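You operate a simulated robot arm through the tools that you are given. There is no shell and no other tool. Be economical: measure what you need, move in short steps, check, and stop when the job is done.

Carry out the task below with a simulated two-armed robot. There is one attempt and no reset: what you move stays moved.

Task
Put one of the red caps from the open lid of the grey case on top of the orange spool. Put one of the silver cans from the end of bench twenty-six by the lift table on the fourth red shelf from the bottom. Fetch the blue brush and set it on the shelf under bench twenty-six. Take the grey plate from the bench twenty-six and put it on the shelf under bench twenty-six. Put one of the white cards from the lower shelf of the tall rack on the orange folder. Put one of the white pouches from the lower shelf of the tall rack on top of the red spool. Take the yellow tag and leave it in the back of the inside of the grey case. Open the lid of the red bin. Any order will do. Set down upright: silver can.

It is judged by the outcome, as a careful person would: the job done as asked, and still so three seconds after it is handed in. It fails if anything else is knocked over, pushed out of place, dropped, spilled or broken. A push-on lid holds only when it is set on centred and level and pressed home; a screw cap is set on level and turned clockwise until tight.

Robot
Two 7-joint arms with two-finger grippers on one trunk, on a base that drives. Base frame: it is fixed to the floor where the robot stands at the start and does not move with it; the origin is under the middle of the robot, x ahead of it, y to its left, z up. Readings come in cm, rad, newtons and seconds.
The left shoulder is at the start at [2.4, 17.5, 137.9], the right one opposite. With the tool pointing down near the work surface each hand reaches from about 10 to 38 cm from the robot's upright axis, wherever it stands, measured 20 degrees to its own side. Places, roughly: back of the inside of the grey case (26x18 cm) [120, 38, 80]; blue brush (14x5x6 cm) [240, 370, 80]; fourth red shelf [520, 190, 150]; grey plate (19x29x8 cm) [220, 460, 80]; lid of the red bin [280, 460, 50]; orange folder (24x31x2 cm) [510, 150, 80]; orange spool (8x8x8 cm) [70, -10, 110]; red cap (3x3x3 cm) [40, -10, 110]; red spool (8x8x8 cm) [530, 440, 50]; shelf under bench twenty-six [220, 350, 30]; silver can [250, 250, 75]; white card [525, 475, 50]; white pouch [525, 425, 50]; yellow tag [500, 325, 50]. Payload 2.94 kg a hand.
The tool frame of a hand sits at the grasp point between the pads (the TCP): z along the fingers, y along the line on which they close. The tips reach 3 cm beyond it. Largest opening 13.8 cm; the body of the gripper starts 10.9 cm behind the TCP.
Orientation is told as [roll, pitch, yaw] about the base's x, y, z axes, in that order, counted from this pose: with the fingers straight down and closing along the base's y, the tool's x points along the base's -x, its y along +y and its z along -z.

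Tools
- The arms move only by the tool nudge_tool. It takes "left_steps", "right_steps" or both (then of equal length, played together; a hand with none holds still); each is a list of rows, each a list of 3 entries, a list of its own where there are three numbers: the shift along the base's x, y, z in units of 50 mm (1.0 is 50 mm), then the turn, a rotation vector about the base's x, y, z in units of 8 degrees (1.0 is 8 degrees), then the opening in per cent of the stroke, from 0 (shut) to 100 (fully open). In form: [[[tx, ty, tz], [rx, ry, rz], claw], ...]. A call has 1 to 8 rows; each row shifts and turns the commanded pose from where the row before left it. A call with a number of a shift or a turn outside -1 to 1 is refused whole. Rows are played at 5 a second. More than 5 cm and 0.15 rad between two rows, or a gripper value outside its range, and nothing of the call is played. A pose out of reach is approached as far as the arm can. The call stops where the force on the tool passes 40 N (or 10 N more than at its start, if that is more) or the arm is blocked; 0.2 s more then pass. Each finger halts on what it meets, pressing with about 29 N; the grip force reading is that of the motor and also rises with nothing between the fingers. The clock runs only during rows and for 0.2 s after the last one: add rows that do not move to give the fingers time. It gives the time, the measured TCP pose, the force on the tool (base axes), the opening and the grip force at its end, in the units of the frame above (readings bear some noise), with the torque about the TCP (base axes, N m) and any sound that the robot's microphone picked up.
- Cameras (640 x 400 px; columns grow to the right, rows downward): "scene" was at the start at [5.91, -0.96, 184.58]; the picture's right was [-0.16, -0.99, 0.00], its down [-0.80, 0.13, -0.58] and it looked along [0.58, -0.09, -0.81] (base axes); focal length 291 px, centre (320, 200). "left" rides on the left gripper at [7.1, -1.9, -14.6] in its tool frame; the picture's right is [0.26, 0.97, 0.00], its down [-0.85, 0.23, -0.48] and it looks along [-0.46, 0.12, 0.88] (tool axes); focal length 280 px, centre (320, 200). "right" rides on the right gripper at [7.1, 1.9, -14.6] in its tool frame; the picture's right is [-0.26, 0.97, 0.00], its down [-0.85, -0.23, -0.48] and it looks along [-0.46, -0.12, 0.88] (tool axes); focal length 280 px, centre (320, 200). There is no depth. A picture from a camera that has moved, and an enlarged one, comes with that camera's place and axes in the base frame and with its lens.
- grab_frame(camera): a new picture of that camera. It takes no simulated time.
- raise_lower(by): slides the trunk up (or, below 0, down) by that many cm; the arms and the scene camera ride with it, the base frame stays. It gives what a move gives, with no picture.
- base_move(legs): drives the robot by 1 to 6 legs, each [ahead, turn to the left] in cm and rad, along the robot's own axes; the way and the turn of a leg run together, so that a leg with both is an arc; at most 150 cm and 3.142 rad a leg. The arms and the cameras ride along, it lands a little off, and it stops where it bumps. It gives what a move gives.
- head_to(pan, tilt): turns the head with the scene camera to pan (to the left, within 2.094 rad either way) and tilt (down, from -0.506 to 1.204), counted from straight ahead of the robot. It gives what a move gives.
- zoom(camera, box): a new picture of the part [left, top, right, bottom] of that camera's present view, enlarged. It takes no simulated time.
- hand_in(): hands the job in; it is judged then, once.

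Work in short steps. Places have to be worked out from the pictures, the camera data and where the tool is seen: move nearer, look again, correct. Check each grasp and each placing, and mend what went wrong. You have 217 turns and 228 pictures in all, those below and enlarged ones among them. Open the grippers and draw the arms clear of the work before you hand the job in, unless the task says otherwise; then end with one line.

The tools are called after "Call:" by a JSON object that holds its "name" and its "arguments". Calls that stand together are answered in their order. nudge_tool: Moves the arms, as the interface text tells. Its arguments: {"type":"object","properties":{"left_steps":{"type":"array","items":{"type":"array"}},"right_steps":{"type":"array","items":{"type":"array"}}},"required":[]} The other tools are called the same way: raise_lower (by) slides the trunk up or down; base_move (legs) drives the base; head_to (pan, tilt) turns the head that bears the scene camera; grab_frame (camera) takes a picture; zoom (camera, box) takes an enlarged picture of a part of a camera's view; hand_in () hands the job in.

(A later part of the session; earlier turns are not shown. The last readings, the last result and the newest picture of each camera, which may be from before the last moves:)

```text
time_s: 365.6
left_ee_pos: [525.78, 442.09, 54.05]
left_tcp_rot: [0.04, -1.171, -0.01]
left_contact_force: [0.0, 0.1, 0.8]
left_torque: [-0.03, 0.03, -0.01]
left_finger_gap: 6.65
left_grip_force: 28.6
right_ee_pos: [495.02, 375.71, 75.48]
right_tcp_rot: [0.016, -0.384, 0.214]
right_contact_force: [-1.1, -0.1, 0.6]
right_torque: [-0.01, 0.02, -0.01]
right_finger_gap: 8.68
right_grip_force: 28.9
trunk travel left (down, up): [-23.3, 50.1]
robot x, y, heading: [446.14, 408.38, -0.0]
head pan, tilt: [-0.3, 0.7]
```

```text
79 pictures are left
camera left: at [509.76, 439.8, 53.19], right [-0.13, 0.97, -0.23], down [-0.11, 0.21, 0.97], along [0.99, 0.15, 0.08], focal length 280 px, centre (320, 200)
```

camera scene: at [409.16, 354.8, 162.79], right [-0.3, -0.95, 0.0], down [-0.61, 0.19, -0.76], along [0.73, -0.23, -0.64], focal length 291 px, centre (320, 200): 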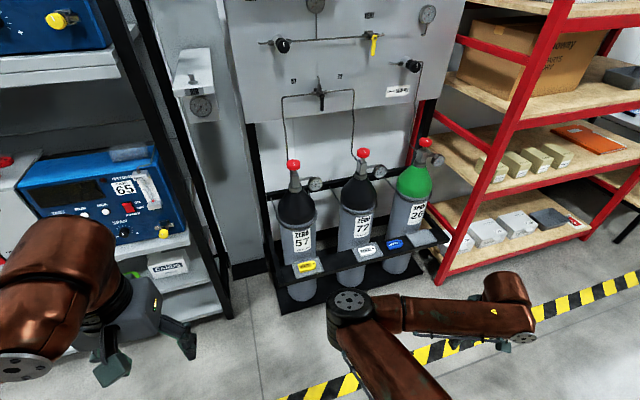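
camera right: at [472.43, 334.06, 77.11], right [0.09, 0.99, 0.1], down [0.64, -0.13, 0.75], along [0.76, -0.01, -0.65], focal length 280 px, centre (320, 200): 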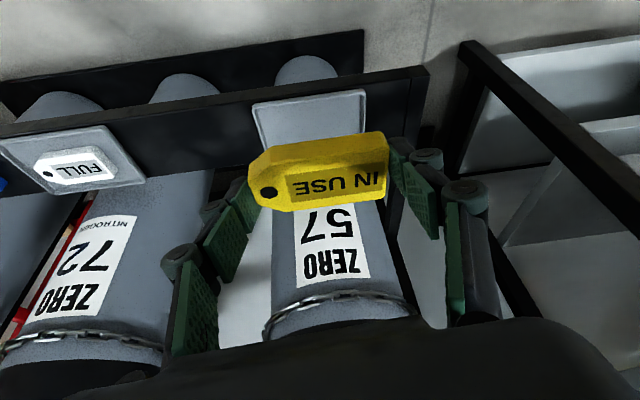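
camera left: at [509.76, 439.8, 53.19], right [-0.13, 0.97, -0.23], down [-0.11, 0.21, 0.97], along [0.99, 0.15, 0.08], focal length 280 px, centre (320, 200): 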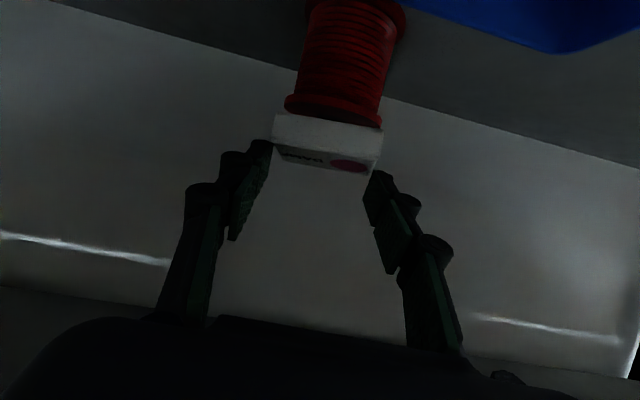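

Aligned. Lower in small steps to contact.

Call:
{"name": "nudge_tool", "arguments": {"left_steps": [[[0.03, 0.03, -0.1], [0, 0, 0], 32], [[0, 0, -0.1], [0, 0, 0], 32], [[0, 0, -0.1], [0, 0, 0], 32], [[0, 0, -0.1], [0, 0, 0], 32], [[0, 0, 0], [0, 0, 0], 32]]}}

Call:
{"name": "grab_frame", "arguments": {"camera": "left"}}

```text
time_s: 366.8
left_ee_pos: [526.13, 442.13, 52.86]
left_tcp_rot: [0.041, -1.181, -0.013]
left_contact_force: [0.2, -2.0, 26.5]
left_torque: [-0.32, -0.21, 0.03]
left_finger_gap: 6.6
left_grip_force: 29.2
right_ee_pos: [494.89, 375.57, 75.73]
right_tcp_rot: [0.016, -0.387, 0.213]
right_contact_force: [-0.7, 0.1, 0.2]
right_torque: [0.02, -0.02, 0.04]
right_finger_gap: 8.66
right_grip_force: 29.3
trunk travel left (down, up): [-23.3, 50.1]
robot x, y, heading: [445.84, 408.59, 0.006]
head pan, tilt: [-0.3, 0.7]
```

```text
78 pictures are left
camera left: at [510.11, 439.75, 51.74], right [-0.12, 0.97, -0.23], down [-0.12, 0.21, 0.97], along [0.98, 0.15, 0.09], focal length 280 px, centre (320, 200)
```

left: 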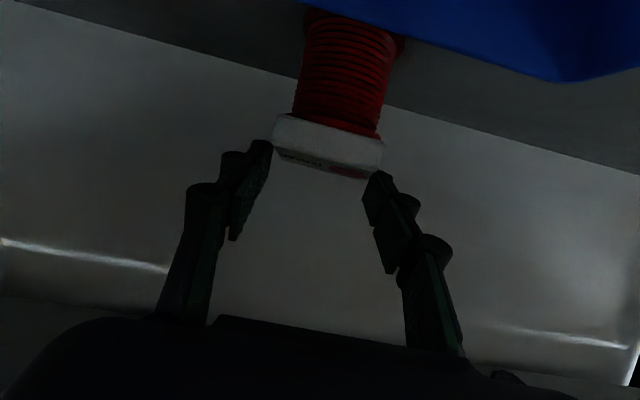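

Contact at 26 N. Ease and open.

Call:
{"name": "nudge_tool", "arguments": {"left_steps": [[[0, 0, 0.04], [0, 0, 0], 44], [[0, 0, 0], [0, 0, 0], 50], [[0, 0, 0], [0, 0, 0], 62], [[0, 0, 0], [0, 0, 0], 70], [[0, 0, 0], [0, 0, 0], 70]]}}

Call:
{"name": "zoom", "arguments": {"camera": "left", "box": [200, 40, 460, 240]}}

```text
time_s: 368.0
left_ee_pos: [525.94, 442.33, 52.13]
left_tcp_rot: [0.041, -1.17, -0.01]
left_contact_force: [-0.6, 0.2, 0.3]
left_torque: [-0.01, -0.03, 0.0]
left_finger_gap: 9.65
left_grip_force: 0.0
right_ee_pos: [495.0, 375.57, 75.41]
right_tcp_rot: [0.015, -0.383, 0.212]
right_contact_force: [0.0, -0.3, 0.3]
right_torque: [0.01, -0.04, 0.0]
right_finger_gap: 8.68
right_grip_force: 29.2
trunk travel left (down, up): [-23.3, 50.1]
robot x, y, heading: [446.09, 408.64, -0.001]
head pan, tilt: [-0.3, 0.7]
```

```text
2.00 times, centred on (330, 140) of left
camera zoom: at [509.87, 439.93, 51.35], right [-0.13, 0.97, -0.23], down [-0.11, 0.21, 0.97], along [0.99, 0.15, 0.08], focal length 561 px, centre (300, 320)
```

zoom: 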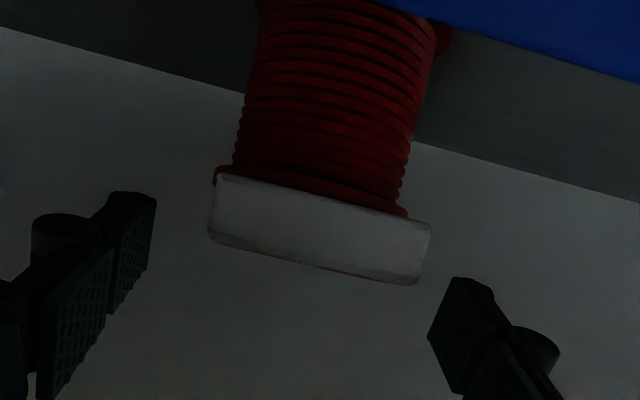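

The pouch lies on the red spool. Back straight out.

Call:
{"name": "base_move", "arguments": {"legs": [[-12, 0]]}}

Call:
{"name": "zoom", "arguments": {"camera": "left", "box": [200, 40, 460, 240]}}

```text
time_s: 369.3
left_ee_pos: [514.38, 442.24, 51.56]
left_tcp_rot: [0.035, -1.161, -0.006]
left_contact_force: [-0.6, -0.5, 0.7]
left_torque: [-0.02, 0.03, 0.0]
left_finger_gap: 9.67
left_grip_force: 0.1
right_ee_pos: [485.27, 376.2, 75.1]
right_tcp_rot: [0.022, -0.392, 0.24]
right_contact_force: [0.7, -0.1, -1.3]
right_torque: [-0.01, 0.07, 0.03]
right_finger_gap: 8.65
right_grip_force: 28.7
trunk travel left (down, up): [-23.3, 50.1]
robot x, y, heading: [434.08, 408.52, -0.002]
head pan, tilt: [-0.3, 0.7]
```

```text
2.00 times, centred on (330, 140) of left
camera zoom: at [498.37, 439.91, 50.93], right [-0.13, 0.97, -0.23], down [-0.1, 0.21, 0.97], along [0.99, 0.15, 0.07], focal length 561 px, centre (300, 320)
```

zoom: 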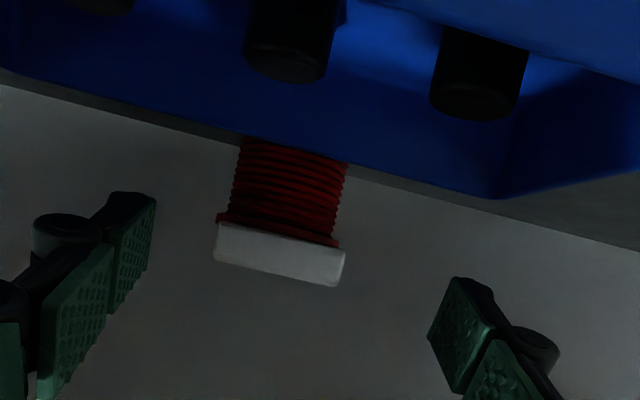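

The pouch is safely on the spool. Back out and shift along the rack to the cards.

Call:
{"name": "base_move", "arguments": {"legs": [[-28, 0], [0, 1.57], [52, 0], [0, -1.57]]}}

Call:
{"name": "nudge_tool", "arguments": {"left_steps": [[[0, -0.7, 0.2], [0, 0, 0], 90], [[0, -0.7, 0.2], [0, 0, 0], 90], [[0, -0.5, 0.2], [0, 0, 0], 90], [[0, 0, 0], [0, 0, 0], 90]]}}

Call:
{"name": "grab_frame", "arguments": {"camera": "left"}}

```text
time_s: 381.5
left_ee_pos: [484.47, 494.63, 53.24]
left_tcp_rot: [0.036, -1.184, -0.002]
left_contact_force: [0.4, -0.1, 0.2]
left_torque: [-0.02, 0.07, -0.01]
left_finger_gap: 9.66
left_grip_force: 0.1
right_ee_pos: [455.32, 428.79, 76.0]
right_tcp_rot: [0.014, -0.423, 0.255]
right_contact_force: [0.2, 1.6, -1.4]
right_torque: [-0.01, -0.01, -0.02]
right_finger_gap: 8.63
right_grip_force: 28.7
trunk travel left (down, up): [-23.3, 50.1]
robot x, y, heading: [405.21, 460.06, 0.005]
head pan, tilt: [-0.3, 0.7]
```

```text
time_s: 382.5
left_ee_pos: [484.45, 484.93, 56.22]
left_tcp_rot: [0.039, -1.186, -0.005]
left_contact_force: [0.7, 0.2, 0.1]
left_torque: [0.0, -0.01, -0.02]
left_finger_gap: 12.43
left_grip_force: 0.1
right_ee_pos: [455.54, 428.64, 76.02]
right_tcp_rot: [0.015, -0.423, 0.255]
right_contact_force: [0.2, 0.0, -0.4]
right_torque: [0.01, 0.03, 0.0]
right_finger_gap: 8.63
right_grip_force: 28.8
trunk travel left (down, up): [-23.3, 50.1]
robot x, y, heading: [405.2, 460.27, 0.006]
head pan, tilt: [-0.3, 0.7]
```

```text
75 pictures are left
camera left: at [468.52, 482.62, 55.11], right [-0.13, 0.96, -0.23], down [-0.13, 0.21, 0.97], along [0.98, 0.16, 0.1], focal length 280 px, centre (320, 200)
```

left: 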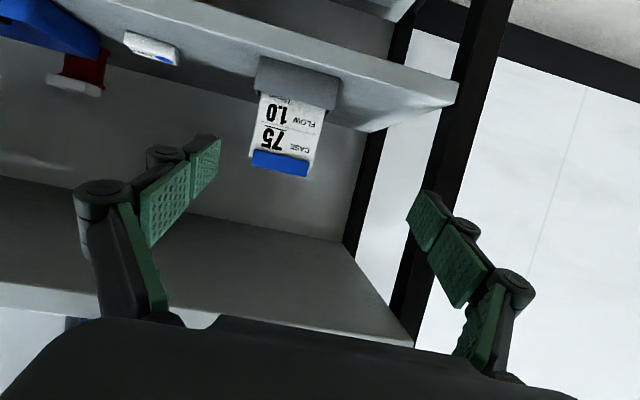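

A clear view: card "75" stands at about (506.5, 482.3), z 47–56. Drive forward 17 cm and adjust to straddle it.

Call:
{"name": "base_move", "arguments": {"legs": [[16, 0]]}}

Call:
{"name": "nudge_tool", "arguments": {"left_steps": [[[0, -0.3, -0.3], [-0.15, 0, -0.2], 85], [[0, -0.2, -0.4], [0, 0, 0], 85], [[0, 0, 0], [0, 0, 0], 85]]}}

Call:
{"name": "grab_frame", "arguments": {"camera": "left"}}

```text
time_s: 384.0
left_ee_pos: [499.98, 485.2, 56.88]
left_tcp_rot: [0.041, -1.194, -0.004]
left_contact_force: [-0.3, 0.8, 0.4]
left_torque: [-0.01, -0.04, -0.06]
left_finger_gap: 12.43
left_grip_force: 0.5
right_ee_pos: [471.44, 428.92, 76.48]
right_tcp_rot: [0.014, -0.438, 0.265]
right_contact_force: [-2.0, 0.0, 0.4]
right_torque: [0.03, -0.15, 0.01]
right_finger_gap: 8.64
right_grip_force: 28.9
trunk travel left (down, up): [-23.3, 50.1]
robot x, y, heading: [421.46, 460.3, 0.005]
head pan, tilt: [-0.3, 0.7]
```

```text
time_s: 384.8
left_ee_pos: [500.09, 482.63, 53.02]
left_tcp_rot: [-0.016, -1.189, 0.019]
left_contact_force: [0.0, 0.5, 0.5]
left_torque: [0.03, 0.02, 0.01]
left_finger_gap: 11.74
left_grip_force: 0.1
right_ee_pos: [471.75, 428.96, 76.26]
right_tcp_rot: [0.017, -0.436, 0.267]
right_contact_force: [0.4, -0.5, -0.1]
right_torque: [0.0, 0.04, 0.02]
right_finger_gap: 8.63
right_grip_force: 29.1
trunk travel left (down, up): [-23.3, 50.1]
robot x, y, heading: [421.41, 460.47, 0.006]
head pan, tilt: [-0.3, 0.7]
```

```text
74 pictures are left
camera left: at [484.12, 480.64, 51.86], right [-0.1, 0.96, -0.25], down [-0.13, 0.24, 0.96], along [0.99, 0.13, 0.1], focal length 280 px, centre (320, 200)
```

left: 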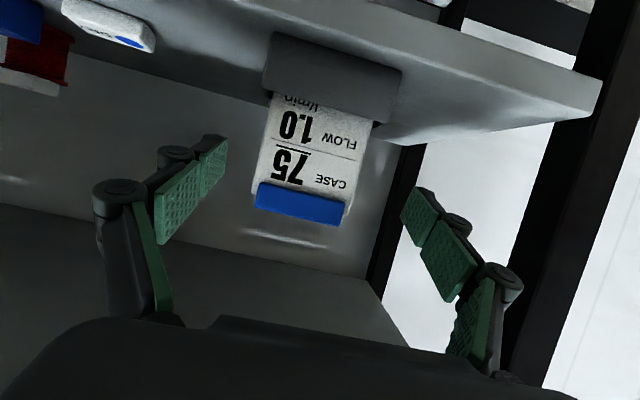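

Move forward 5.5 cm so the card is between the pads.

Call:
{"name": "nudge_tool", "arguments": {"left_steps": [[[0.3, -0.1, 0], [0, 0, 0], 85], [[0.4, -0.04, 0], [0, 0, 0], 85], [[0.4, 0, 0], [0, 0, 0], 85], [[0, 0, 0], [0, 0, 0], 85]]}}

Call:
{"name": "grab_frame", "arguments": {"camera": "left"}}

```text
time_s: 385.8
left_ee_pos: [505.77, 481.9, 53.01]
left_tcp_rot: [-0.017, -1.189, 0.018]
left_contact_force: [0.3, 0.4, -1.1]
left_torque: [-0.02, 0.0, -0.02]
left_finger_gap: 11.73
left_grip_force: 0.1
right_ee_pos: [471.83, 428.96, 76.26]
right_tcp_rot: [0.016, -0.435, 0.268]
right_contact_force: [0.2, -0.4, 0.1]
right_torque: [-0.01, 0.01, -0.03]
right_finger_gap: 8.64
right_grip_force: 28.9
trunk travel left (down, up): [-23.3, 50.1]
robot x, y, heading: [421.52, 460.24, 0.008]
head pan, tilt: [-0.3, 0.7]
```

```text
73 pictures are left
camera left: at [489.69, 479.95, 51.88], right [-0.1, 0.96, -0.25], down [-0.13, 0.24, 0.96], along [0.99, 0.13, 0.1], focal length 280 px, centre (320, 200)
```

left: 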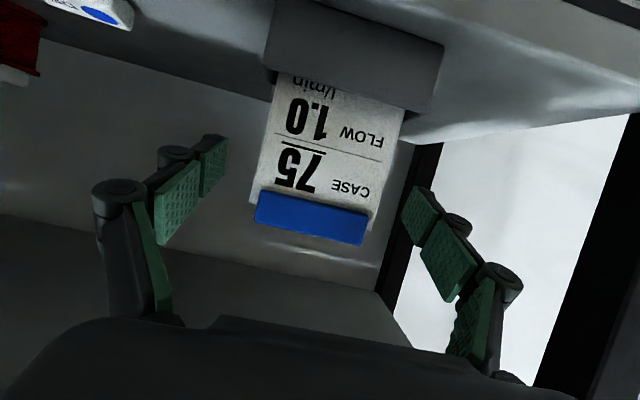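

The card is a bit deeper still (~x 512). Advance 4.5 cm more and check.

Call:
{"name": "nudge_tool", "arguments": {"left_steps": [[[0.3, 0, 0], [0, 0, 0], 85], [[0.3, 0, 0], [0, 0, 0], 85], [[0.3, 0, 0], [0, 0, 0], 85], [[0, 0, 0], [0, 0, 0], 85]]}}

Call:
{"name": "grab_frame", "arguments": {"camera": "left"}}

```text
time_s: 386.8
left_ee_pos: [510.1, 481.82, 53.08]
left_tcp_rot: [-0.017, -1.188, 0.02]
left_contact_force: [0.6, 0.0, 0.8]
left_torque: [-0.02, -0.01, -0.02]
left_finger_gap: 11.75
left_grip_force: 0.0
right_ee_pos: [471.77, 428.97, 76.24]
right_tcp_rot: [0.015, -0.437, 0.269]
right_contact_force: [0.1, 0.9, 0.8]
right_torque: [0.02, 0.0, 0.0]
right_finger_gap: 8.61
right_grip_force: 28.9
trunk travel left (down, up): [-23.3, 50.1]
robot x, y, heading: [421.55, 460.59, 0.009]
head pan, tilt: [-0.3, 0.7]
```

```text
72 pictures are left
camera left: at [494.13, 479.98, 51.88], right [-0.1, 0.96, -0.25], down [-0.13, 0.24, 0.96], along [0.99, 0.13, 0.1], focal length 280 px, centre (320, 200)
```

left: 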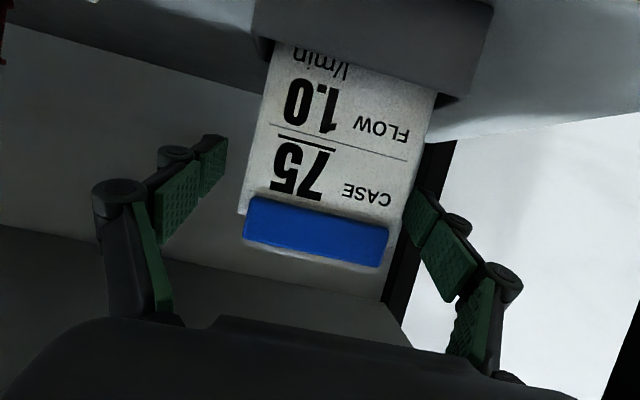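

The card plane is now between the pads. Close.

Call:
{"name": "nudge_tool", "arguments": {"left_steps": [[[0.06, 0.04, 0], [0, 0, 0], 85], [[0, 0, 0], [0, 0, 0], 60], [[0, 0, 0], [0, 0, 0], 55], [[0, 0, 0], [0, 0, 0], 55], [[0, 0, 0], [0, 0, 0], 55]]}}

Call:
{"name": "grab_frame", "arguments": {"camera": "left"}}

```text
time_s: 388.0
left_ee_pos: [510.49, 482.1, 52.98]
left_tcp_rot: [-0.016, -1.187, 0.018]
left_contact_force: [0.1, -0.2, 1.4]
left_torque: [0.0, -0.04, 0.03]
left_finger_gap: 9.01
left_grip_force: 29.2
right_ee_pos: [471.84, 428.86, 76.2]
right_tcp_rot: [0.015, -0.437, 0.267]
right_contact_force: [0.4, 0.3, -1.3]
right_torque: [0.02, 0.01, 0.03]
right_finger_gap: 8.6
right_grip_force: 29.5
trunk travel left (down, up): [-23.3, 50.1]
robot x, y, heading: [421.4, 460.35, 0.009]
head pan, tilt: [-0.3, 0.7]
```

```text
71 pictures are left
camera left: at [494.44, 480.16, 51.86], right [-0.1, 0.96, -0.25], down [-0.13, 0.24, 0.96], along [0.99, 0.13, 0.1], focal length 280 px, centre (320, 200)
```

left: 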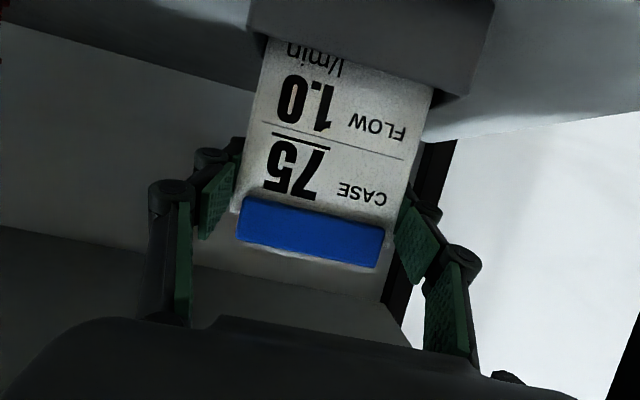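

Card gripped at 9.0 cm. Lift it straight up out of its stand.

Call:
{"name": "nudge_tool", "arguments": {"left_steps": [[[0, 0, 0.2], [0, 0, 0], 55], [[0, 0, 0.3], [0, 0, 0], 55], [[0, 0, 0.4], [0, 0, 0], 55], [[0, 0, 0.4], [0, 0, 0], 55], [[0, 0, 0.3], [0, 0, 0], 55], [[0, 0, 0], [0, 0, 0], 55]]}}

Call:
{"name": "grab_frame", "arguments": {"camera": "left"}}

```text
time_s: 389.4
left_ee_pos: [510.41, 482.0, 60.9]
left_tcp_rot: [-0.017, -1.189, 0.02]
left_contact_force: [-0.1, 0.5, 0.3]
left_torque: [-0.01, 0.01, -0.03]
left_finger_gap: 8.98
left_grip_force: 28.7
right_ee_pos: [471.8, 429.01, 76.19]
right_tcp_rot: [0.016, -0.438, 0.267]
right_contact_force: [0.3, -0.2, 0.1]
right_torque: [0.01, 0.0, -0.02]
right_finger_gap: 8.61
right_grip_force: 29.4
trunk travel left (down, up): [-23.3, 50.1]
robot x, y, heading: [421.63, 460.18, 0.006]
head pan, tilt: [-0.3, 0.7]
```

```text
70 pictures are left
camera left: at [494.42, 480.11, 59.81], right [-0.1, 0.96, -0.25], down [-0.13, 0.24, 0.96], along [0.99, 0.13, 0.1], focal length 280 px, centre (320, 200)
```

left: 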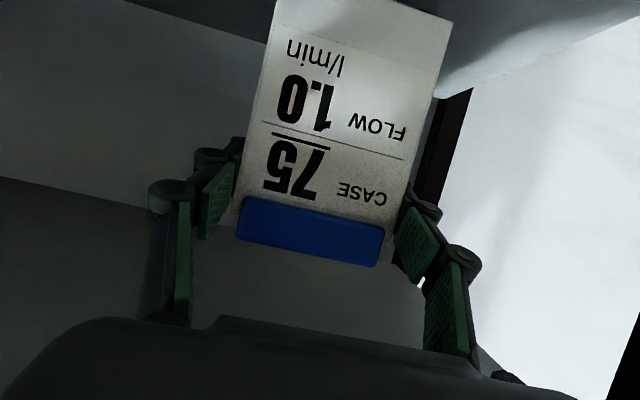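

The card is out. Back off well, drive down the aisle to the red shelf and raise the trunk.

Call:
{"name": "base_move", "arguments": {"legs": [[-62, 0], [0, -1.57], [110, 0], [110, 0], [108, 0], [0, 1.57]]}}

Call:
{"name": "raise_lower", "arguments": {"by": 22}}

Call:
{"name": "head_to", "arguments": {"pan": 0.1, "tilt": 0.6}}

Call:
{"name": "grab_frame", "arguments": {"camera": "scene"}}

```text
time_s: 416.1
left_ee_pos: [448.43, 154.89, 60.98]
left_tcp_rot: [-0.02, -1.187, 0.013]
left_contact_force: [-0.4, 0.1, -0.8]
left_torque: [-0.01, 0.01, -0.02]
left_finger_gap: 8.97
left_grip_force: 28.9
right_ee_pos: [409.28, 102.1, 76.25]
right_tcp_rot: [0.014, -0.44, 0.263]
right_contact_force: [0.2, -0.4, -1.0]
right_torque: [-0.04, -0.01, -0.02]
right_finger_gap: 8.48
right_grip_force: 28.5
trunk travel left (down, up): [-23.3, 50.1]
robot x, y, heading: [359.58, 133.79, -0.004]
head pan, tilt: [-0.3, 0.7]
```

```text
time_s: 418.4
left_ee_pos: [448.4, 154.83, 82.86]
left_tcp_rot: [-0.017, -1.188, 0.014]
left_contact_force: [-0.4, -0.4, -0.9]
left_torque: [-0.02, -0.01, 0.0]
left_finger_gap: 8.96
left_grip_force: 28.5
right_ee_pos: [409.33, 102.01, 98.17]
right_tcp_rot: [0.015, -0.438, 0.262]
right_contact_force: [0.1, -0.2, -1.1]
right_torque: [0.02, -0.01, 0.0]
right_finger_gap: 8.46
right_grip_force: 29.5
trunk travel left (down, up): [-45.3, 28.1]
robot x, y, heading: [359.08, 133.62, 0.002]
head pan, tilt: [-0.3, 0.7]
```

```text
time_s: 419.2
left_ee_pos: [448.43, 154.7, 82.96]
left_tcp_rot: [-0.018, -1.189, 0.012]
left_contact_force: [-0.9, -0.5, -1.1]
left_torque: [-0.04, 0.01, 0.0]
left_finger_gap: 8.97
left_grip_force: 29.4
right_ee_pos: [409.39, 102.07, 98.27]
right_tcp_rot: [0.015, -0.438, 0.263]
right_contact_force: [0.1, 1.2, -0.3]
right_torque: [0.01, -0.03, -0.02]
right_finger_gap: 8.53
right_grip_force: 29.0
trunk travel left (down, up): [-45.3, 28.1]
robot x, y, heading: [359.05, 133.72, -0.003]
head pan, tilt: [0.099, 0.6]
```

```text
69 pictures are left
camera scene: at [368.63, 134.83, 177.73], right [0.1, -1.0, 0.0], down [-0.56, -0.06, -0.82], along [0.82, 0.08, -0.57], focal length 291 px, centre (320, 200)
```

scene: 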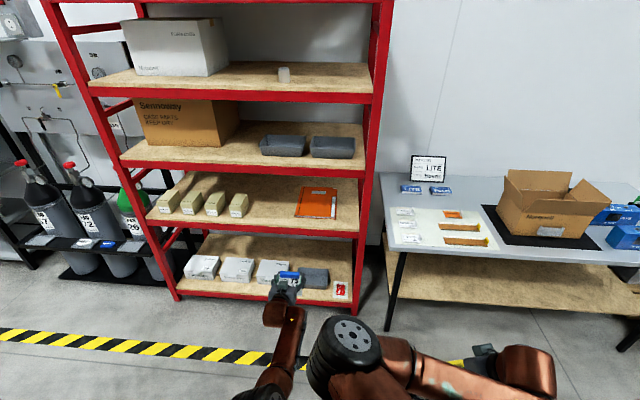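

The folder is at about (506, 150), bay z 79–109. Raise the card and reduce pitch to about 50° before driving in.

Call:
{"name": "nudge_tool", "arguments": {"left_steps": [[[0, -0.2, 0.5], [0, 0.5, 0], 55], [[0, -0.2, 0.5], [0, 0.5, 0], 55], [[0, -0.2, 0.5], [0, 0.5, 0], 55], [[0, -0.2, 0.5], [0, 0.5, 0], 55], [[0, -0.1, 0.4], [0, 0.3, 0], 55], [[0, 0, 0], [0, 0, 0], 55]]}}

Call:
{"name": "base_move", "arguments": {"legs": [[46, 0]]}}

Call:
{"name": "grab_frame", "arguments": {"camera": "left"}}

Call:
{"name": "grab_frame", "arguments": {"camera": "scene"}}

```text
time_s: 420.6
left_ee_pos: [448.38, 150.28, 94.92]
left_tcp_rot: [-0.009, -0.866, 0.007]
left_contact_force: [0.4, 0.8, -0.7]
left_torque: [0.02, 0.02, 0.03]
left_finger_gap: 8.94
left_grip_force: 29.0
right_ee_pos: [409.42, 101.97, 98.14]
right_tcp_rot: [0.014, -0.438, 0.26]
right_contact_force: [-0.1, 0.1, -0.8]
right_torque: [0.0, 0.0, 0.02]
right_finger_gap: 8.49
right_grip_force: 28.4
trunk travel left (down, up): [-45.3, 28.1]
robot x, y, heading: [359.41, 133.8, -0.001]
head pan, tilt: [0.099, 0.6]
```

```text
time_s: 423.4
left_ee_pos: [494.54, 150.06, 94.89]
left_tcp_rot: [-0.01, -0.868, 0.006]
left_contact_force: [0.2, -1.0, -0.9]
left_torque: [0.03, 0.0, 0.0]
left_finger_gap: 8.98
left_grip_force: 28.8
right_ee_pos: [455.44, 101.99, 98.26]
right_tcp_rot: [0.014, -0.438, 0.262]
right_contact_force: [-0.4, 0.3, -0.5]
right_torque: [0.01, 0.05, -0.01]
right_finger_gap: 8.49
right_grip_force: 29.2
trunk travel left (down, up): [-45.3, 28.1]
robot x, y, heading: [405.36, 133.71, -0.003]
head pan, tilt: [0.099, 0.6]
```

```text
68 pictures are left
camera left: at [478.94, 148.27, 98.96], right [-0.17, 0.96, -0.21], down [0.19, 0.24, 0.95], along [0.97, 0.12, -0.22], focal length 280 px, centre (320, 200)
```

left: 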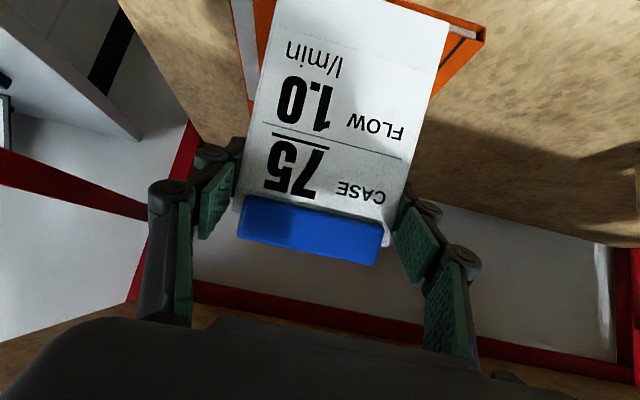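

```text
67 pictures are left
camera scene: at [414.84, 134.76, 177.72], right [0.1, -1.0, 0.0], down [-0.56, -0.06, -0.82], along [0.82, 0.08, -0.57], focal length 291 px, centre (320, 200)
```

scene: 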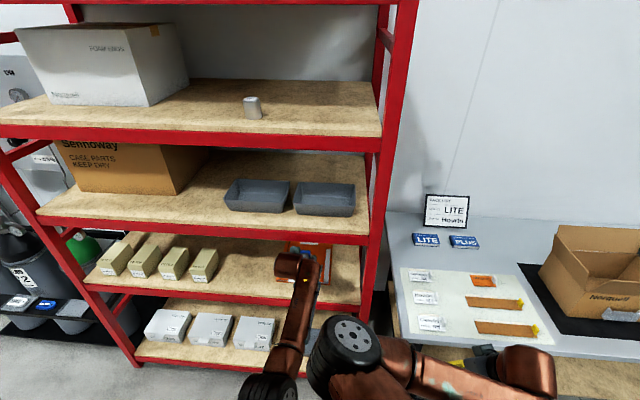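

The card is over the folder's front part. Drive in 8 cm more and lower.

Call:
{"name": "base_move", "arguments": {"legs": [[9, 0]]}}

Call:
{"name": "nudge_tool", "arguments": {"left_steps": [[[0, 0, -0.3], [0, 0, 0], 55], [[0, 0, -0.15], [0, 0, 0], 55], [[0, 0, -0.15], [0, 0, 0], 55], [[0, 0, -0.15], [0, 0, 0], 55], [[0, 0, -0.15], [0, 0, 0], 55]]}}

Call:
{"name": "grab_frame", "arguments": {"camera": "left"}}

```text
time_s: 424.5
left_ee_pos: [500.86, 150.09, 93.67]
left_tcp_rot: [-0.021, -0.846, 0.016]
left_contact_force: [0.3, -0.1, -1.1]
left_torque: [0.01, -0.1, 0.03]
left_finger_gap: 8.99
left_grip_force: 28.6
right_ee_pos: [462.54, 102.01, 98.51]
right_tcp_rot: [0.014, -0.441, 0.263]
right_contact_force: [0.8, 1.1, -0.1]
right_torque: [0.04, 0.01, -0.03]
right_finger_gap: 8.52
right_grip_force: 29.0
trunk travel left (down, up): [-45.3, 28.1]
robot x, y, heading: [412.29, 134.07, 0.005]
head pan, tilt: [0.099, 0.6]
stopped in leg 1: the robot was blocked; the commanded pose is now the measured one
```

```text
time_s: 425.7
left_ee_pos: [500.91, 150.16, 88.96]
left_tcp_rot: [-0.022, -0.845, 0.015]
left_contact_force: [0.3, 0.4, -0.5]
left_torque: [-0.02, 0.01, 0.03]
left_finger_gap: 8.99
left_grip_force: 29.4
right_ee_pos: [462.77, 101.91, 98.32]
right_tcp_rot: [0.013, -0.44, 0.264]
right_contact_force: [-0.2, -0.3, -0.2]
right_torque: [-0.05, -0.03, -0.01]
right_finger_gap: 8.48
right_grip_force: 28.8
trunk travel left (down, up): [-45.3, 28.1]
robot x, y, heading: [412.77, 133.36, 0.001]
head pan, tilt: [0.099, 0.6]
```

```text
66 pictures are left
camera left: at [485.49, 148.27, 93.41], right [-0.17, 0.96, -0.21], down [0.21, 0.24, 0.95], along [0.96, 0.12, -0.24], focal length 280 px, centre (320, 200)
```

left: 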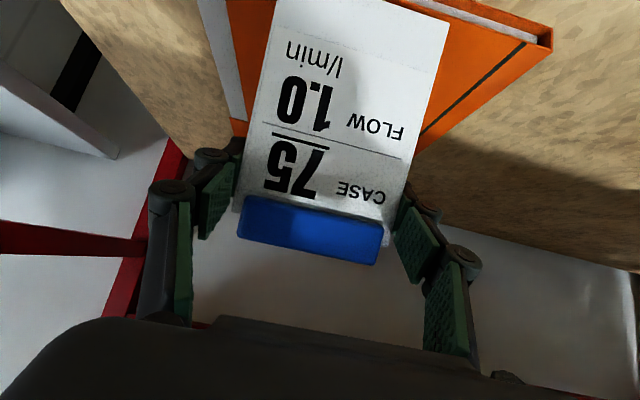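

Not touching yet; continue down slowly.

Call:
{"name": "nudge_tool", "arguments": {"left_steps": [[[0, 0, -0.15], [0, 0, 0], 55], [[0, 0, -0.15], [0, 0, 0], 55], [[0, 0, -0.15], [0, 0, 0], 55], [[0, 0, -0.15], [0, 0, 0], 55], [[0, 0, -0.15], [0, 0, 0], 55], [[0, 0, -0.15], [0, 0, 0], 55]]}}

Call:
{"name": "grab_frame", "arguments": {"camera": "left"}}

```text
time_s: 427.1
left_ee_pos: [501.35, 150.01, 85.36]
left_tcp_rot: [-0.018, -0.861, 0.011]
left_contact_force: [8.2, -0.8, 21.0]
left_torque: [0.09, 0.06, -0.03]
left_finger_gap: 9.04
left_grip_force: 28.5
right_ee_pos: [462.65, 101.93, 98.52]
right_tcp_rot: [0.014, -0.443, 0.263]
right_contact_force: [-0.4, -0.1, -0.9]
right_torque: [0.0, -0.01, 0.02]
right_finger_gap: 8.5
right_grip_force: 28.7
trunk travel left (down, up): [-45.3, 28.1]
robot x, y, heading: [412.9, 133.83, 0.003]
head pan, tilt: [0.099, 0.6]
```

```text
65 pictures are left
camera left: at [485.76, 148.16, 89.62], right [-0.17, 0.96, -0.21], down [0.19, 0.24, 0.95], along [0.97, 0.12, -0.23], focal length 280 px, centre (320, 200)
```

left: 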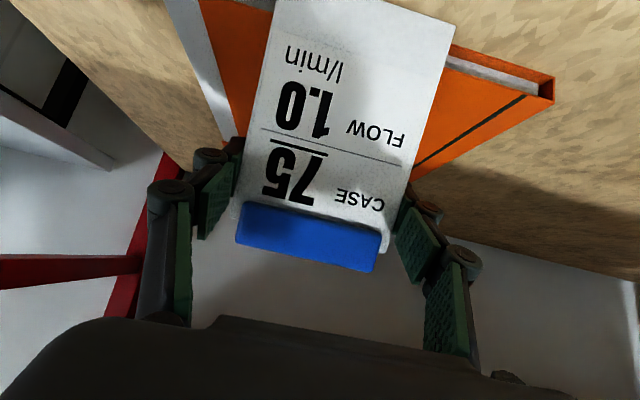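

Contact, but the card's lower edge is right at the folder's front edge. Lift 1.5 cm, move 6 cm forward, and look again.

Call:
{"name": "nudge_tool", "arguments": {"left_steps": [[[0, 0, 0.3], [0, 0, 0], 55], [[0.4, 0, 0], [0, 0, 0], 55], [[0.4, 0, 0], [0, 0, 0], 55], [[0.4, 0, 0], [0, 0, 0], 55], [[0, 0, 0], [0, 0, 0], 55]]}}

Call:
{"name": "grab_frame", "arguments": {"camera": "left"}}

```text
time_s: 428.3
left_ee_pos: [504.68, 148.74, 86.99]
left_tcp_rot: [-0.037, -0.86, 0.008]
left_contact_force: [-0.4, -0.2, -1.3]
left_torque: [-0.03, -0.03, 0.02]
left_finger_gap: 8.98
left_grip_force: 29.4
left hand out of reach, approached as far as the arm can: row 3, 4
right_ee_pos: [462.79, 102.02, 98.47]
right_tcp_rot: [0.014, -0.44, 0.264]
right_contact_force: [0.3, 1.0, -0.4]
right_torque: [0.01, 0.01, 0.0]
right_finger_gap: 8.48
right_grip_force: 28.9
trunk travel left (down, up): [-45.3, 28.1]
robot x, y, heading: [412.84, 133.46, -0.003]
head pan, tilt: [0.099, 0.6]
```

```text
64 pictures are left
camera left: at [489.04, 147.11, 91.12], right [-0.15, 0.96, -0.22], down [0.2, 0.25, 0.95], along [0.97, 0.1, -0.23], focal length 280 px, centre (320, 200)
```

left: 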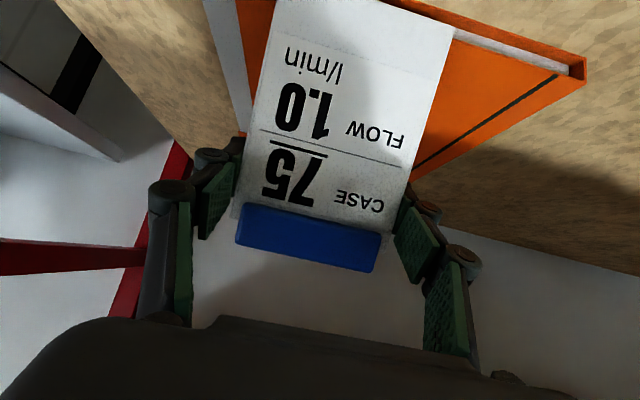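

Use the base for the rest: forward 5 cm, then lower.

Call:
{"name": "base_move", "arguments": {"legs": [[5, 0]]}}

Call:
{"name": "nudge_tool", "arguments": {"left_steps": [[[0, 0.1, -0.15], [0, 0, 0], 55], [[0, 0.1, -0.15], [0, 0, 0], 55], [[0, 0, -0.15], [0, 0, 0], 55], [[0, 0, -0.1], [0, 0, 0], 55], [[0, 0, -0.1], [0, 0, 0], 55]]}}

Call:
{"name": "grab_frame", "arguments": {"camera": "left"}}

```text
time_s: 429.3
left_ee_pos: [509.94, 148.72, 86.47]
left_tcp_rot: [-0.041, -0.858, 0.013]
left_contact_force: [-1.2, -1.0, -5.8]
left_torque: [0.0, -0.45, 0.02]
left_finger_gap: 8.96
left_grip_force: 29.0
right_ee_pos: [467.4, 102.02, 98.56]
right_tcp_rot: [0.012, -0.446, 0.265]
right_contact_force: [0.3, -0.3, -0.6]
right_torque: [0.0, -0.01, 0.02]
right_finger_gap: 8.52
right_grip_force: 29.5
trunk travel left (down, up): [-45.3, 28.1]
robot x, y, heading: [418.33, 133.87, 0.001]
head pan, tilt: [0.099, 0.6]
```

```text
time_s: 430.5
left_ee_pos: [509.7, 149.64, 84.97]
left_tcp_rot: [-0.043, -0.876, 0.015]
left_contact_force: [4.1, 0.7, 13.5]
left_torque: [-0.24, 0.53, -0.02]
left_finger_gap: 9.07
left_grip_force: 29.0
left hand out of reach, approached as far as the arm can: row 4, 5
right_ee_pos: [466.85, 102.02, 98.8]
right_tcp_rot: [0.01, -0.452, 0.266]
right_contact_force: [0.7, -0.4, -0.2]
right_torque: [-0.03, 0.03, -0.02]
right_finger_gap: 8.51
right_grip_force: 28.8
trunk travel left (down, up): [-45.3, 28.1]
robot x, y, heading: [418.12, 133.34, 0.002]
head pan, tilt: [0.099, 0.6]
```

```text
63 pictures are left
camera left: at [494.05, 148.1, 88.94], right [-0.15, 0.96, -0.23], down [0.18, 0.25, 0.95], along [0.97, 0.1, -0.21], focal length 280 px, centre (320, 200)
```

left: 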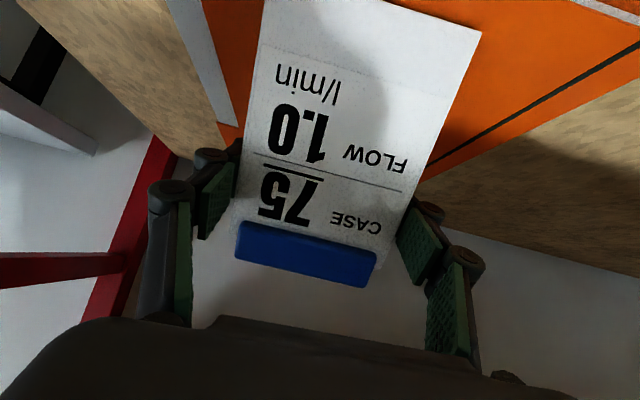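

The card's lower edge is on the folder, leaning away. Release it.

Call:
{"name": "nudge_tool", "arguments": {"left_steps": [[[0, 0, 0], [0, 0, 0], 72], [[0, 0, 0], [0, 0, 0], 85], [[0, 0, 0], [0, 0, 0], 95], [[0, 0, 0], [0, 0, 0], 95], [[0, 0, 0], [0, 0, 0], 95]]}}

Call:
{"name": "grab_frame", "arguments": {"camera": "left"}}

```text
time_s: 431.7
left_ee_pos: [509.77, 149.6, 84.91]
left_tcp_rot: [-0.043, -0.876, 0.014]
left_contact_force: [-0.9, 0.5, 0.4]
left_torque: [0.01, 0.02, 0.02]
left_finger_gap: 13.1
left_grip_force: 0.2
right_ee_pos: [466.85, 102.03, 98.83]
right_tcp_rot: [0.01, -0.452, 0.265]
right_contact_force: [0.0, -0.3, -0.2]
right_torque: [0.03, -0.01, 0.01]
right_finger_gap: 8.48
right_grip_force: 29.3
trunk travel left (down, up): [-45.3, 28.1]
robot x, y, heading: [417.79, 133.75, -0.003]
head pan, tilt: [0.099, 0.6]
```

```text
62 pictures are left
camera left: at [494.09, 148.02, 88.87], right [-0.15, 0.96, -0.23], down [0.18, 0.25, 0.95], along [0.97, 0.1, -0.21], focal length 280 px, centre (320, 200)
```

left: 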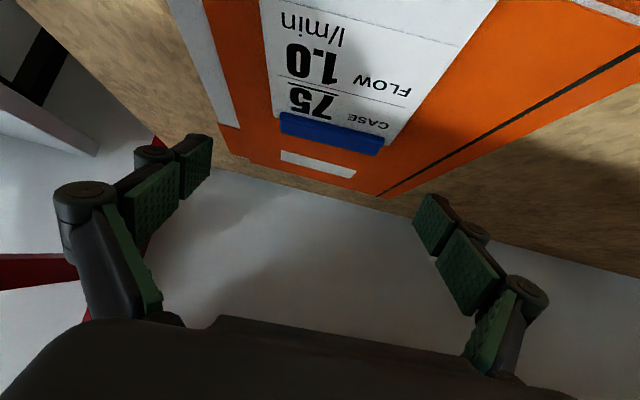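

The card lies flat on the orange folder. Back out, tuck the left arm, and raise the trunk for the drive to the grey case.

Call:
{"name": "base_move", "arguments": {"legs": [[-45, 0]]}}

Call:
{"name": "nudge_tool", "arguments": {"left_steps": [[[-0.8, 0.1, 0.4], [0, 0.8, 0], 60], [[-0.8, 0.1, 0.4], [0, 0.8, 0], 60], [[-0.8, 0.1, 0.4], [0, 0.8, 0], 60], [[-0.8, 0.1, 0.4], [0, 0.8, 0], 60], [[-0.8, 0.1, 0.4], [0, 0.8, 0], 60], [[-0.8, 0.1, 0.4], [0, 0.8, 0], 60], [[-0.8, 0.1, 0.4], [0, 0.8, 0], 60], [[-0.6, 0, 0.4], [0, 0.6, 0], 60]]}}

Call:
{"name": "raise_lower", "arguments": {"by": 20}}

Call:
{"name": "grab_frame", "arguments": {"camera": "scene"}}

```text
time_s: 434.4
left_ee_pos: [464.47, 149.88, 84.96]
left_tcp_rot: [-0.044, -0.877, 0.02]
left_contact_force: [-1.0, 0.1, 0.9]
left_torque: [-0.03, 0.01, 0.01]
left_finger_gap: 13.12
left_grip_force: 0.0
right_ee_pos: [421.71, 102.13, 98.9]
right_tcp_rot: [0.009, -0.453, 0.268]
right_contact_force: [0.2, -0.1, -0.3]
right_torque: [0.04, 0.0, 0.0]
right_finger_gap: 8.49
right_grip_force: 29.6
trunk travel left (down, up): [-45.3, 28.1]
robot x, y, heading: [372.83, 133.39, 0.006]
head pan, tilt: [0.099, 0.6]
```

```text
time_s: 436.2
left_ee_pos: [437.41, 153.0, 98.89]
left_tcp_rot: [-0.031, -0.123, 0.012]
left_contact_force: [0.0, -0.3, -0.4]
left_torque: [-0.05, -0.02, -0.03]
left_finger_gap: 8.27
left_grip_force: 0.0
left hand out of reach, approached as far as the arm can: row 7
right_ee_pos: [421.63, 102.56, 99.1]
right_tcp_rot: [0.008, -0.454, 0.272]
right_contact_force: [-0.6, 0.6, -0.2]
right_torque: [-0.09, 0.03, -0.02]
right_finger_gap: 8.5
right_grip_force: 29.0
trunk travel left (down, up): [-45.3, 28.1]
robot x, y, heading: [373.06, 133.7, 0.001]
head pan, tilt: [0.099, 0.6]
```

```text
time_s: 438.4
left_ee_pos: [437.6, 152.89, 118.9]
left_tcp_rot: [-0.031, -0.119, 0.011]
left_contact_force: [-0.3, 0.1, 0.0]
left_torque: [-0.03, -0.01, 0.01]
left_finger_gap: 8.3
left_grip_force: 0.1
right_ee_pos: [421.85, 102.15, 118.85]
right_tcp_rot: [0.009, -0.452, 0.268]
right_contact_force: [0.0, -0.2, -0.9]
right_torque: [-0.01, 0.0, -0.03]
right_finger_gap: 8.49
right_grip_force: 28.9
trunk travel left (down, up): [-65.3, 8.1]
robot x, y, heading: [372.82, 133.81, 0.002]
head pan, tilt: [0.099, 0.6]
```

```text
61 pictures are left
camera scene: at [379.68, 134.72, 197.69], right [0.1, -0.99, 0.0], down [-0.56, -0.06, -0.82], along [0.82, 0.09, -0.57], focal length 291 px, centre (320, 200)
```

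scene: 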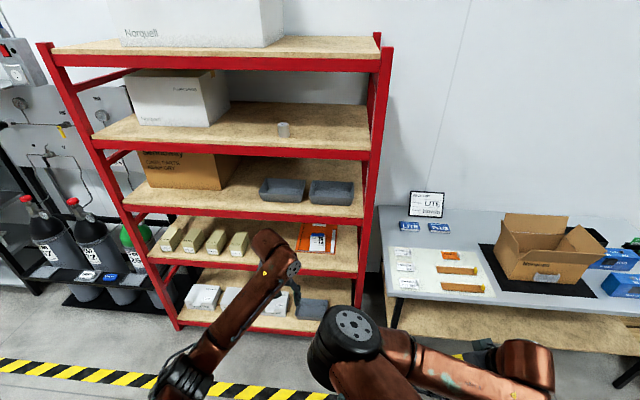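

The card is on the folder, the can upright. Drive to the case's left side.

Call:
{"name": "base_move", "arguments": {"legs": [[0, -1.57], [24, 0], [0, -1.57], [116, 0], [117, 0], [0, 1.57]]}}

Call:
{"name": "head_to", "arguments": {"pan": 0.0, "tilt": 0.8}}

Call:
{"name": "grab_frame", "arguments": {"camera": "scene"}}

```text
time_s: 462.6
left_ee_pos: [158.9, 44.66, 118.98]
left_tcp_rot: [-0.029, -0.121, -1.577]
left_contact_force: [-0.3, 0.5, -0.1]
left_torque: [-0.02, 0.01, -0.04]
left_finger_gap: 8.27
left_grip_force: 0.1
right_ee_pos: [108.52, 61.44, 118.94]
right_tcp_rot: [0.011, -0.451, -1.321]
right_contact_force: [0.7, -0.3, -0.8]
right_torque: [-0.02, -0.02, -0.02]
right_finger_gap: 8.47
right_grip_force: 29.0
trunk travel left (down, up): [-65.3, 8.1]
robot x, y, heading: [141.11, 109.63, -1.585]
head pan, tilt: [0.099, 0.6]
```

```text
time_s: 463.3
left_ee_pos: [158.88, 44.74, 118.96]
left_tcp_rot: [-0.03, -0.122, -1.577]
left_contact_force: [-0.1, -0.8, -1.2]
left_torque: [-0.01, 0.01, -0.03]
left_finger_gap: 8.26
left_grip_force: 0.1
right_ee_pos: [108.45, 61.42, 118.84]
right_tcp_rot: [0.01, -0.452, -1.322]
right_contact_force: [0.1, -0.7, -0.2]
right_torque: [0.02, -0.02, -0.01]
right_finger_gap: 8.49
right_grip_force: 29.0
trunk travel left (down, up): [-65.3, 8.1]
robot x, y, heading: [140.5, 109.91, -1.585]
head pan, tilt: [0.0, 0.799]
```

```text
60 pictures are left
camera scene: at [140.69, 103.74, 196.02], right [-1.0, 0.01, 0.0], down [0.01, 0.72, -0.7], along [-0.01, -0.7, -0.72], focal length 291 px, centre (320, 200)
```

scene: 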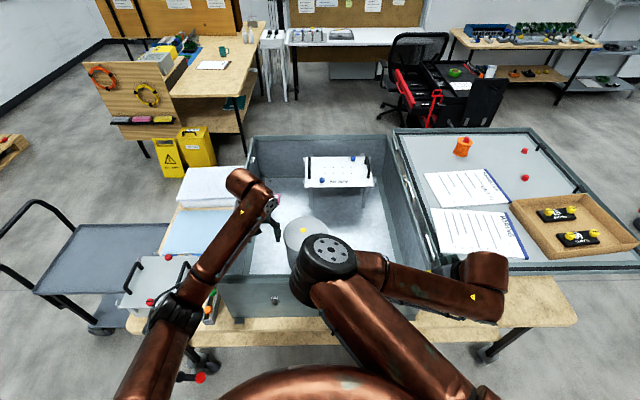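

I see the case interior; the target zone is near (120, 38), close to the near wall. Pull the left hand back and up, and bring the tag over the zone.

Call:
{"name": "nudge_tool", "arguments": {"left_steps": [[[0, 0.8, 0.5], [0, 0, 0], 60], [[0, 0.8, 0.5], [0, 0, 0], 60], [[0, 0.8, 0.5], [0, 0, 0], 60], [[0, 0.8, 0.5], [0, 0, 0], 60], [[0, 0.5, 0.6], [0, 0, 0], 60], [[0, 0, 0.6], [0, 0, 0], 60]], "right_steps": [[[0.4, -0.7, 0], [0.4, 0, 0], 50], [[0.4, -0.7, 0], [0.4, 0, 0], 50], [[0.4, -0.8, 0], [0.4, 0, 0], 50], [[0.4, -0.8, 0], [0.4, 0, 0], 50], [[0.4, -0.8, 0], [0.4, 0, 0], 50], [[0.3, -0.8, 0], [0, 0, 0], 50]]}}

Call:
{"name": "base_move", "arguments": {"legs": [[6, 0]]}}

Call:
{"name": "raise_lower", "arguments": {"by": -12}}

Call:
{"name": "grab_frame", "arguments": {"camera": "right"}}

```text
time_s: 464.7
left_ee_pos: [158.89, 63.28, 134.77]
left_tcp_rot: [-0.031, -0.117, -1.578]
left_contact_force: [0.7, -1.0, -0.3]
left_torque: [0.0, -0.03, -0.02]
left_finger_gap: 8.26
left_grip_force: 0.0
right_ee_pos: [119.97, 38.29, 118.75]
right_tcp_rot: [0.081, -0.18, -1.343]
right_contact_force: [0.3, 0.5, -0.6]
right_torque: [0.04, 0.0, 0.0]
right_finger_gap: 8.47
right_grip_force: 29.2
trunk travel left (down, up): [-65.3, 8.1]
robot x, y, heading: [141.29, 109.65, -1.587]
head pan, tilt: [0.0, 0.799]
```

```text
time_s: 466.2
left_ee_pos: [160.82, 62.97, 138.55]
left_tcp_rot: [-0.084, -0.093, -1.351]
left_contact_force: [-0.1, -2.4, -1.0]
left_torque: [0.17, 0.04, -0.06]
left_finger_gap: 8.28
left_grip_force: 0.0
right_ee_pos: [121.41, 34.06, 128.67]
right_tcp_rot: [0.086, -0.389, -1.203]
right_contact_force: [-0.8, -0.6, -4.1]
right_torque: [-0.13, -0.23, 0.05]
right_finger_gap: 8.49
right_grip_force: 28.5
trunk travel left (down, up): [-65.3, 8.1]
robot x, y, heading: [140.77, 103.62, -1.585]
head pan, tilt: [0.0, 0.799]
stopped in leg 1: the robot was blocked; the commanded pose is now the measured one
```

```text
time_s: 466.5
left_ee_pos: [161.06, 68.87, 139.49]
left_tcp_rot: [-0.092, -0.146, -1.374]
left_contact_force: [0.5, 0.4, -0.2]
left_torque: [-0.14, -0.03, 0.0]
left_finger_gap: 8.28
left_grip_force: 0.1
right_ee_pos: [122.09, 41.17, 129.57]
right_tcp_rot: [0.065, -0.397, -1.219]
right_contact_force: [0.3, 1.1, -1.6]
right_torque: [-0.12, 0.08, -0.04]
right_finger_gap: 8.47
right_grip_force: 28.9
trunk travel left (down, up): [-65.1, 8.3]
robot x, y, heading: [140.51, 103.74, -1.583]
head pan, tilt: [0.0, 0.799]
stopped: the arm was blocked; the commanded pose is now the measured one
```

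```text
59 pictures are left
camera right: at [118.78, 52.87, 140.39], right [0.98, 0.13, 0.16], down [-0.04, -0.66, 0.75], along [0.2, -0.74, -0.64], focal length 280 px, centre (320, 200)
```

right: 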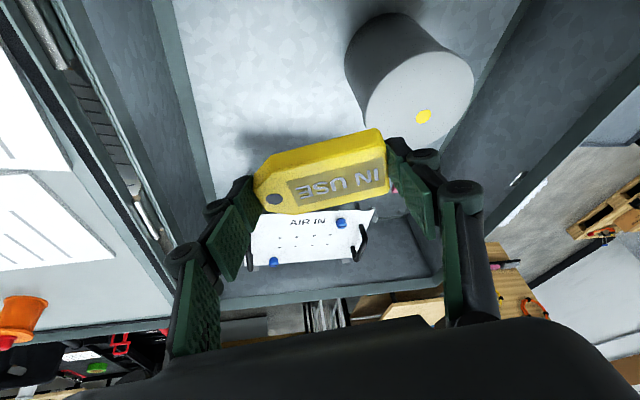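

The base bumped the bench lightly; back off 3 cm and settle.

Call:
{"name": "base_move", "arguments": {"legs": [[-3, 0]]}}

Call:
{"name": "grab_frame", "arguments": {"camera": "scene"}}

```text
time_s: 467.7
left_ee_pos: [161.32, 72.33, 142.02]
left_tcp_rot: [-0.156, -0.089, -1.239]
left_contact_force: [-0.3, -0.4, 0.0]
left_torque: [-0.01, -0.03, 0.01]
left_finger_gap: 8.27
left_grip_force: 0.0
right_ee_pos: [118.76, 46.96, 132.79]
right_tcp_rot: [0.092, -0.472, -1.297]
right_contact_force: [-0.4, -0.1, -1.8]
right_torque: [-0.01, 0.02, 0.0]
right_finger_gap: 8.5
right_grip_force: 29.0
trunk travel left (down, up): [-65.1, 8.3]
robot x, y, heading: [140.33, 106.58, -1.585]
head pan, tilt: [0.0, 0.799]
stopped in leg 1: the robot was blocked; the commanded pose is now the measured one
```

```text
58 pictures are left
camera scene: at [140.63, 101.84, 195.81], right [-1.0, 0.02, 0.0], down [0.01, 0.71, -0.7], along [-0.01, -0.7, -0.71], focal length 291 px, centre (320, 200)
```

scene: 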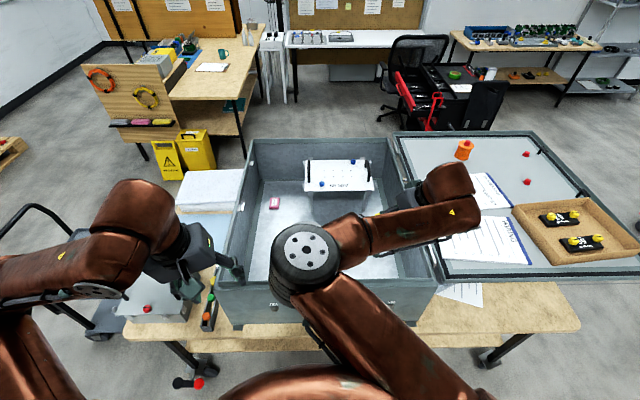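

All is in place. Re-level the right hand over the zone and lower the trunk.

Call:
{"name": "nudge_tool", "arguments": {"right_steps": [[[0, -0.5, -0.4], [0.5, 0, 0], 50], [[0.1, -0.6, -0.4], [0.5, 0, 0], 50], [[0.1, -0.6, -0.4], [0.5, 0.1, 0], 50], [[0, -0.5, -0.4], [0.5, 0.1, 0], 50], [[0, 0, 0], [0, 0, 0], 50]]}}

Call:
{"name": "raise_lower", "arguments": {"by": -20}}

Call:
{"name": "grab_frame", "arguments": {"camera": "right"}}

```text
time_s: 468.9
left_ee_pos: [161.37, 70.93, 141.69]
left_tcp_rot: [-0.156, -0.076, -1.238]
left_contact_force: [-0.3, -0.4, 0.0]
left_torque: [0.09, 0.02, -0.01]
left_finger_gap: 8.29
left_grip_force: 0.0
right_ee_pos: [120.07, 34.59, 124.31]
right_tcp_rot: [0.139, -0.183, -1.309]
right_contact_force: [0.3, -1.1, -0.8]
right_torque: [0.05, 0.01, -0.01]
right_finger_gap: 8.49
right_grip_force: 29.1
trunk travel left (down, up): [-65.1, 8.3]
robot x, y, heading: [140.88, 106.24, -1.586]
head pan, tilt: [0.0, 0.799]
```

```text
time_s: 471.1
left_ee_pos: [161.3, 70.38, 120.22]
left_tcp_rot: [-0.137, -0.054, -1.247]
left_contact_force: [-0.1, -0.4, -0.6]
left_torque: [-0.04, 0.02, 0.01]
left_finger_gap: 8.27
left_grip_force: 0.1
right_ee_pos: [120.11, 34.87, 104.19]
right_tcp_rot: [0.142, -0.187, -1.31]
right_contact_force: [0.3, 0.4, -0.1]
right_torque: [-0.03, 0.01, 0.02]
right_finger_gap: 8.48
right_grip_force: 28.8
trunk travel left (down, up): [-45.1, 28.3]
robot x, y, heading: [141.18, 106.66, -1.583]
head pan, tilt: [0.0, 0.799]
```

```text
57 pictures are left
camera right: at [117.29, 44.01, 117.27], right [0.98, 0.02, 0.18], down [-0.09, -0.8, 0.59], along [0.16, -0.59, -0.79], focal length 280 px, centre (320, 200)
```

right: 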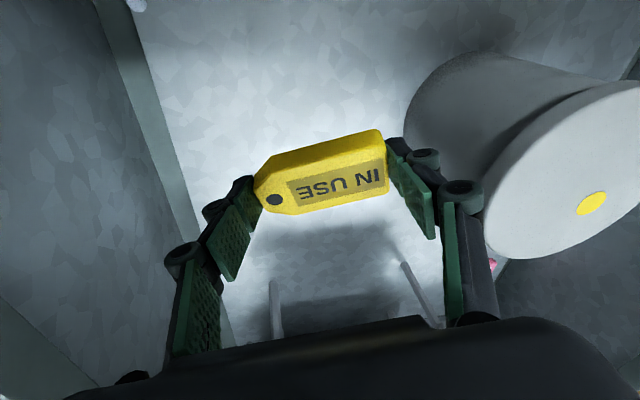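

The tag is inside the case, clear of the pot. Lower further.

Call:
{"name": "nudge_tool", "arguments": {"right_steps": [[[0, 0.2, -0.8], [0, 0, 0], 50], [[0, 0.1, -0.8], [0, 0, 0], 50], [[0, 0, -0.8], [0, 0, 0], 50], [[0, 0, -0.4], [0, 0, 0], 50], [[0, 0, 0], [0, 0, 0], 50]]}}

Call:
{"name": "grab_frame", "arguments": {"camera": "right"}}

```text
time_s: 472.3
left_ee_pos: [161.31, 70.33, 120.34]
left_tcp_rot: [-0.138, -0.054, -1.25]
left_contact_force: [0.1, 0.3, 0.3]
left_torque: [-0.01, 0.0, 0.05]
left_finger_gap: 8.28
left_grip_force: 0.0
right_ee_pos: [120.11, 36.31, 90.12]
right_tcp_rot: [0.141, -0.184, -1.31]
right_contact_force: [-0.2, -0.5, -0.8]
right_torque: [-0.02, -0.02, 0.0]
right_finger_gap: 8.49
right_grip_force: 28.5
trunk travel left (down, up): [-45.1, 28.3]
robot x, y, heading: [140.64, 106.83, -1.586]
head pan, tilt: [0.0, 0.799]
```

```text
56 pictures are left
camera right: at [117.29, 45.45, 103.19], right [0.98, 0.02, 0.18], down [-0.09, -0.8, 0.59], along [0.16, -0.59, -0.79], focal length 280 px, centre (320, 200)
```

right: 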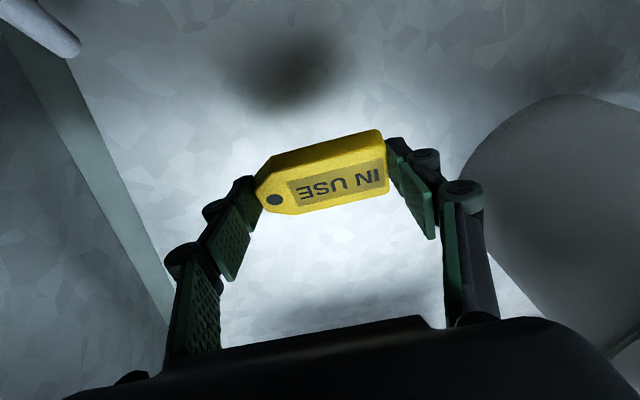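

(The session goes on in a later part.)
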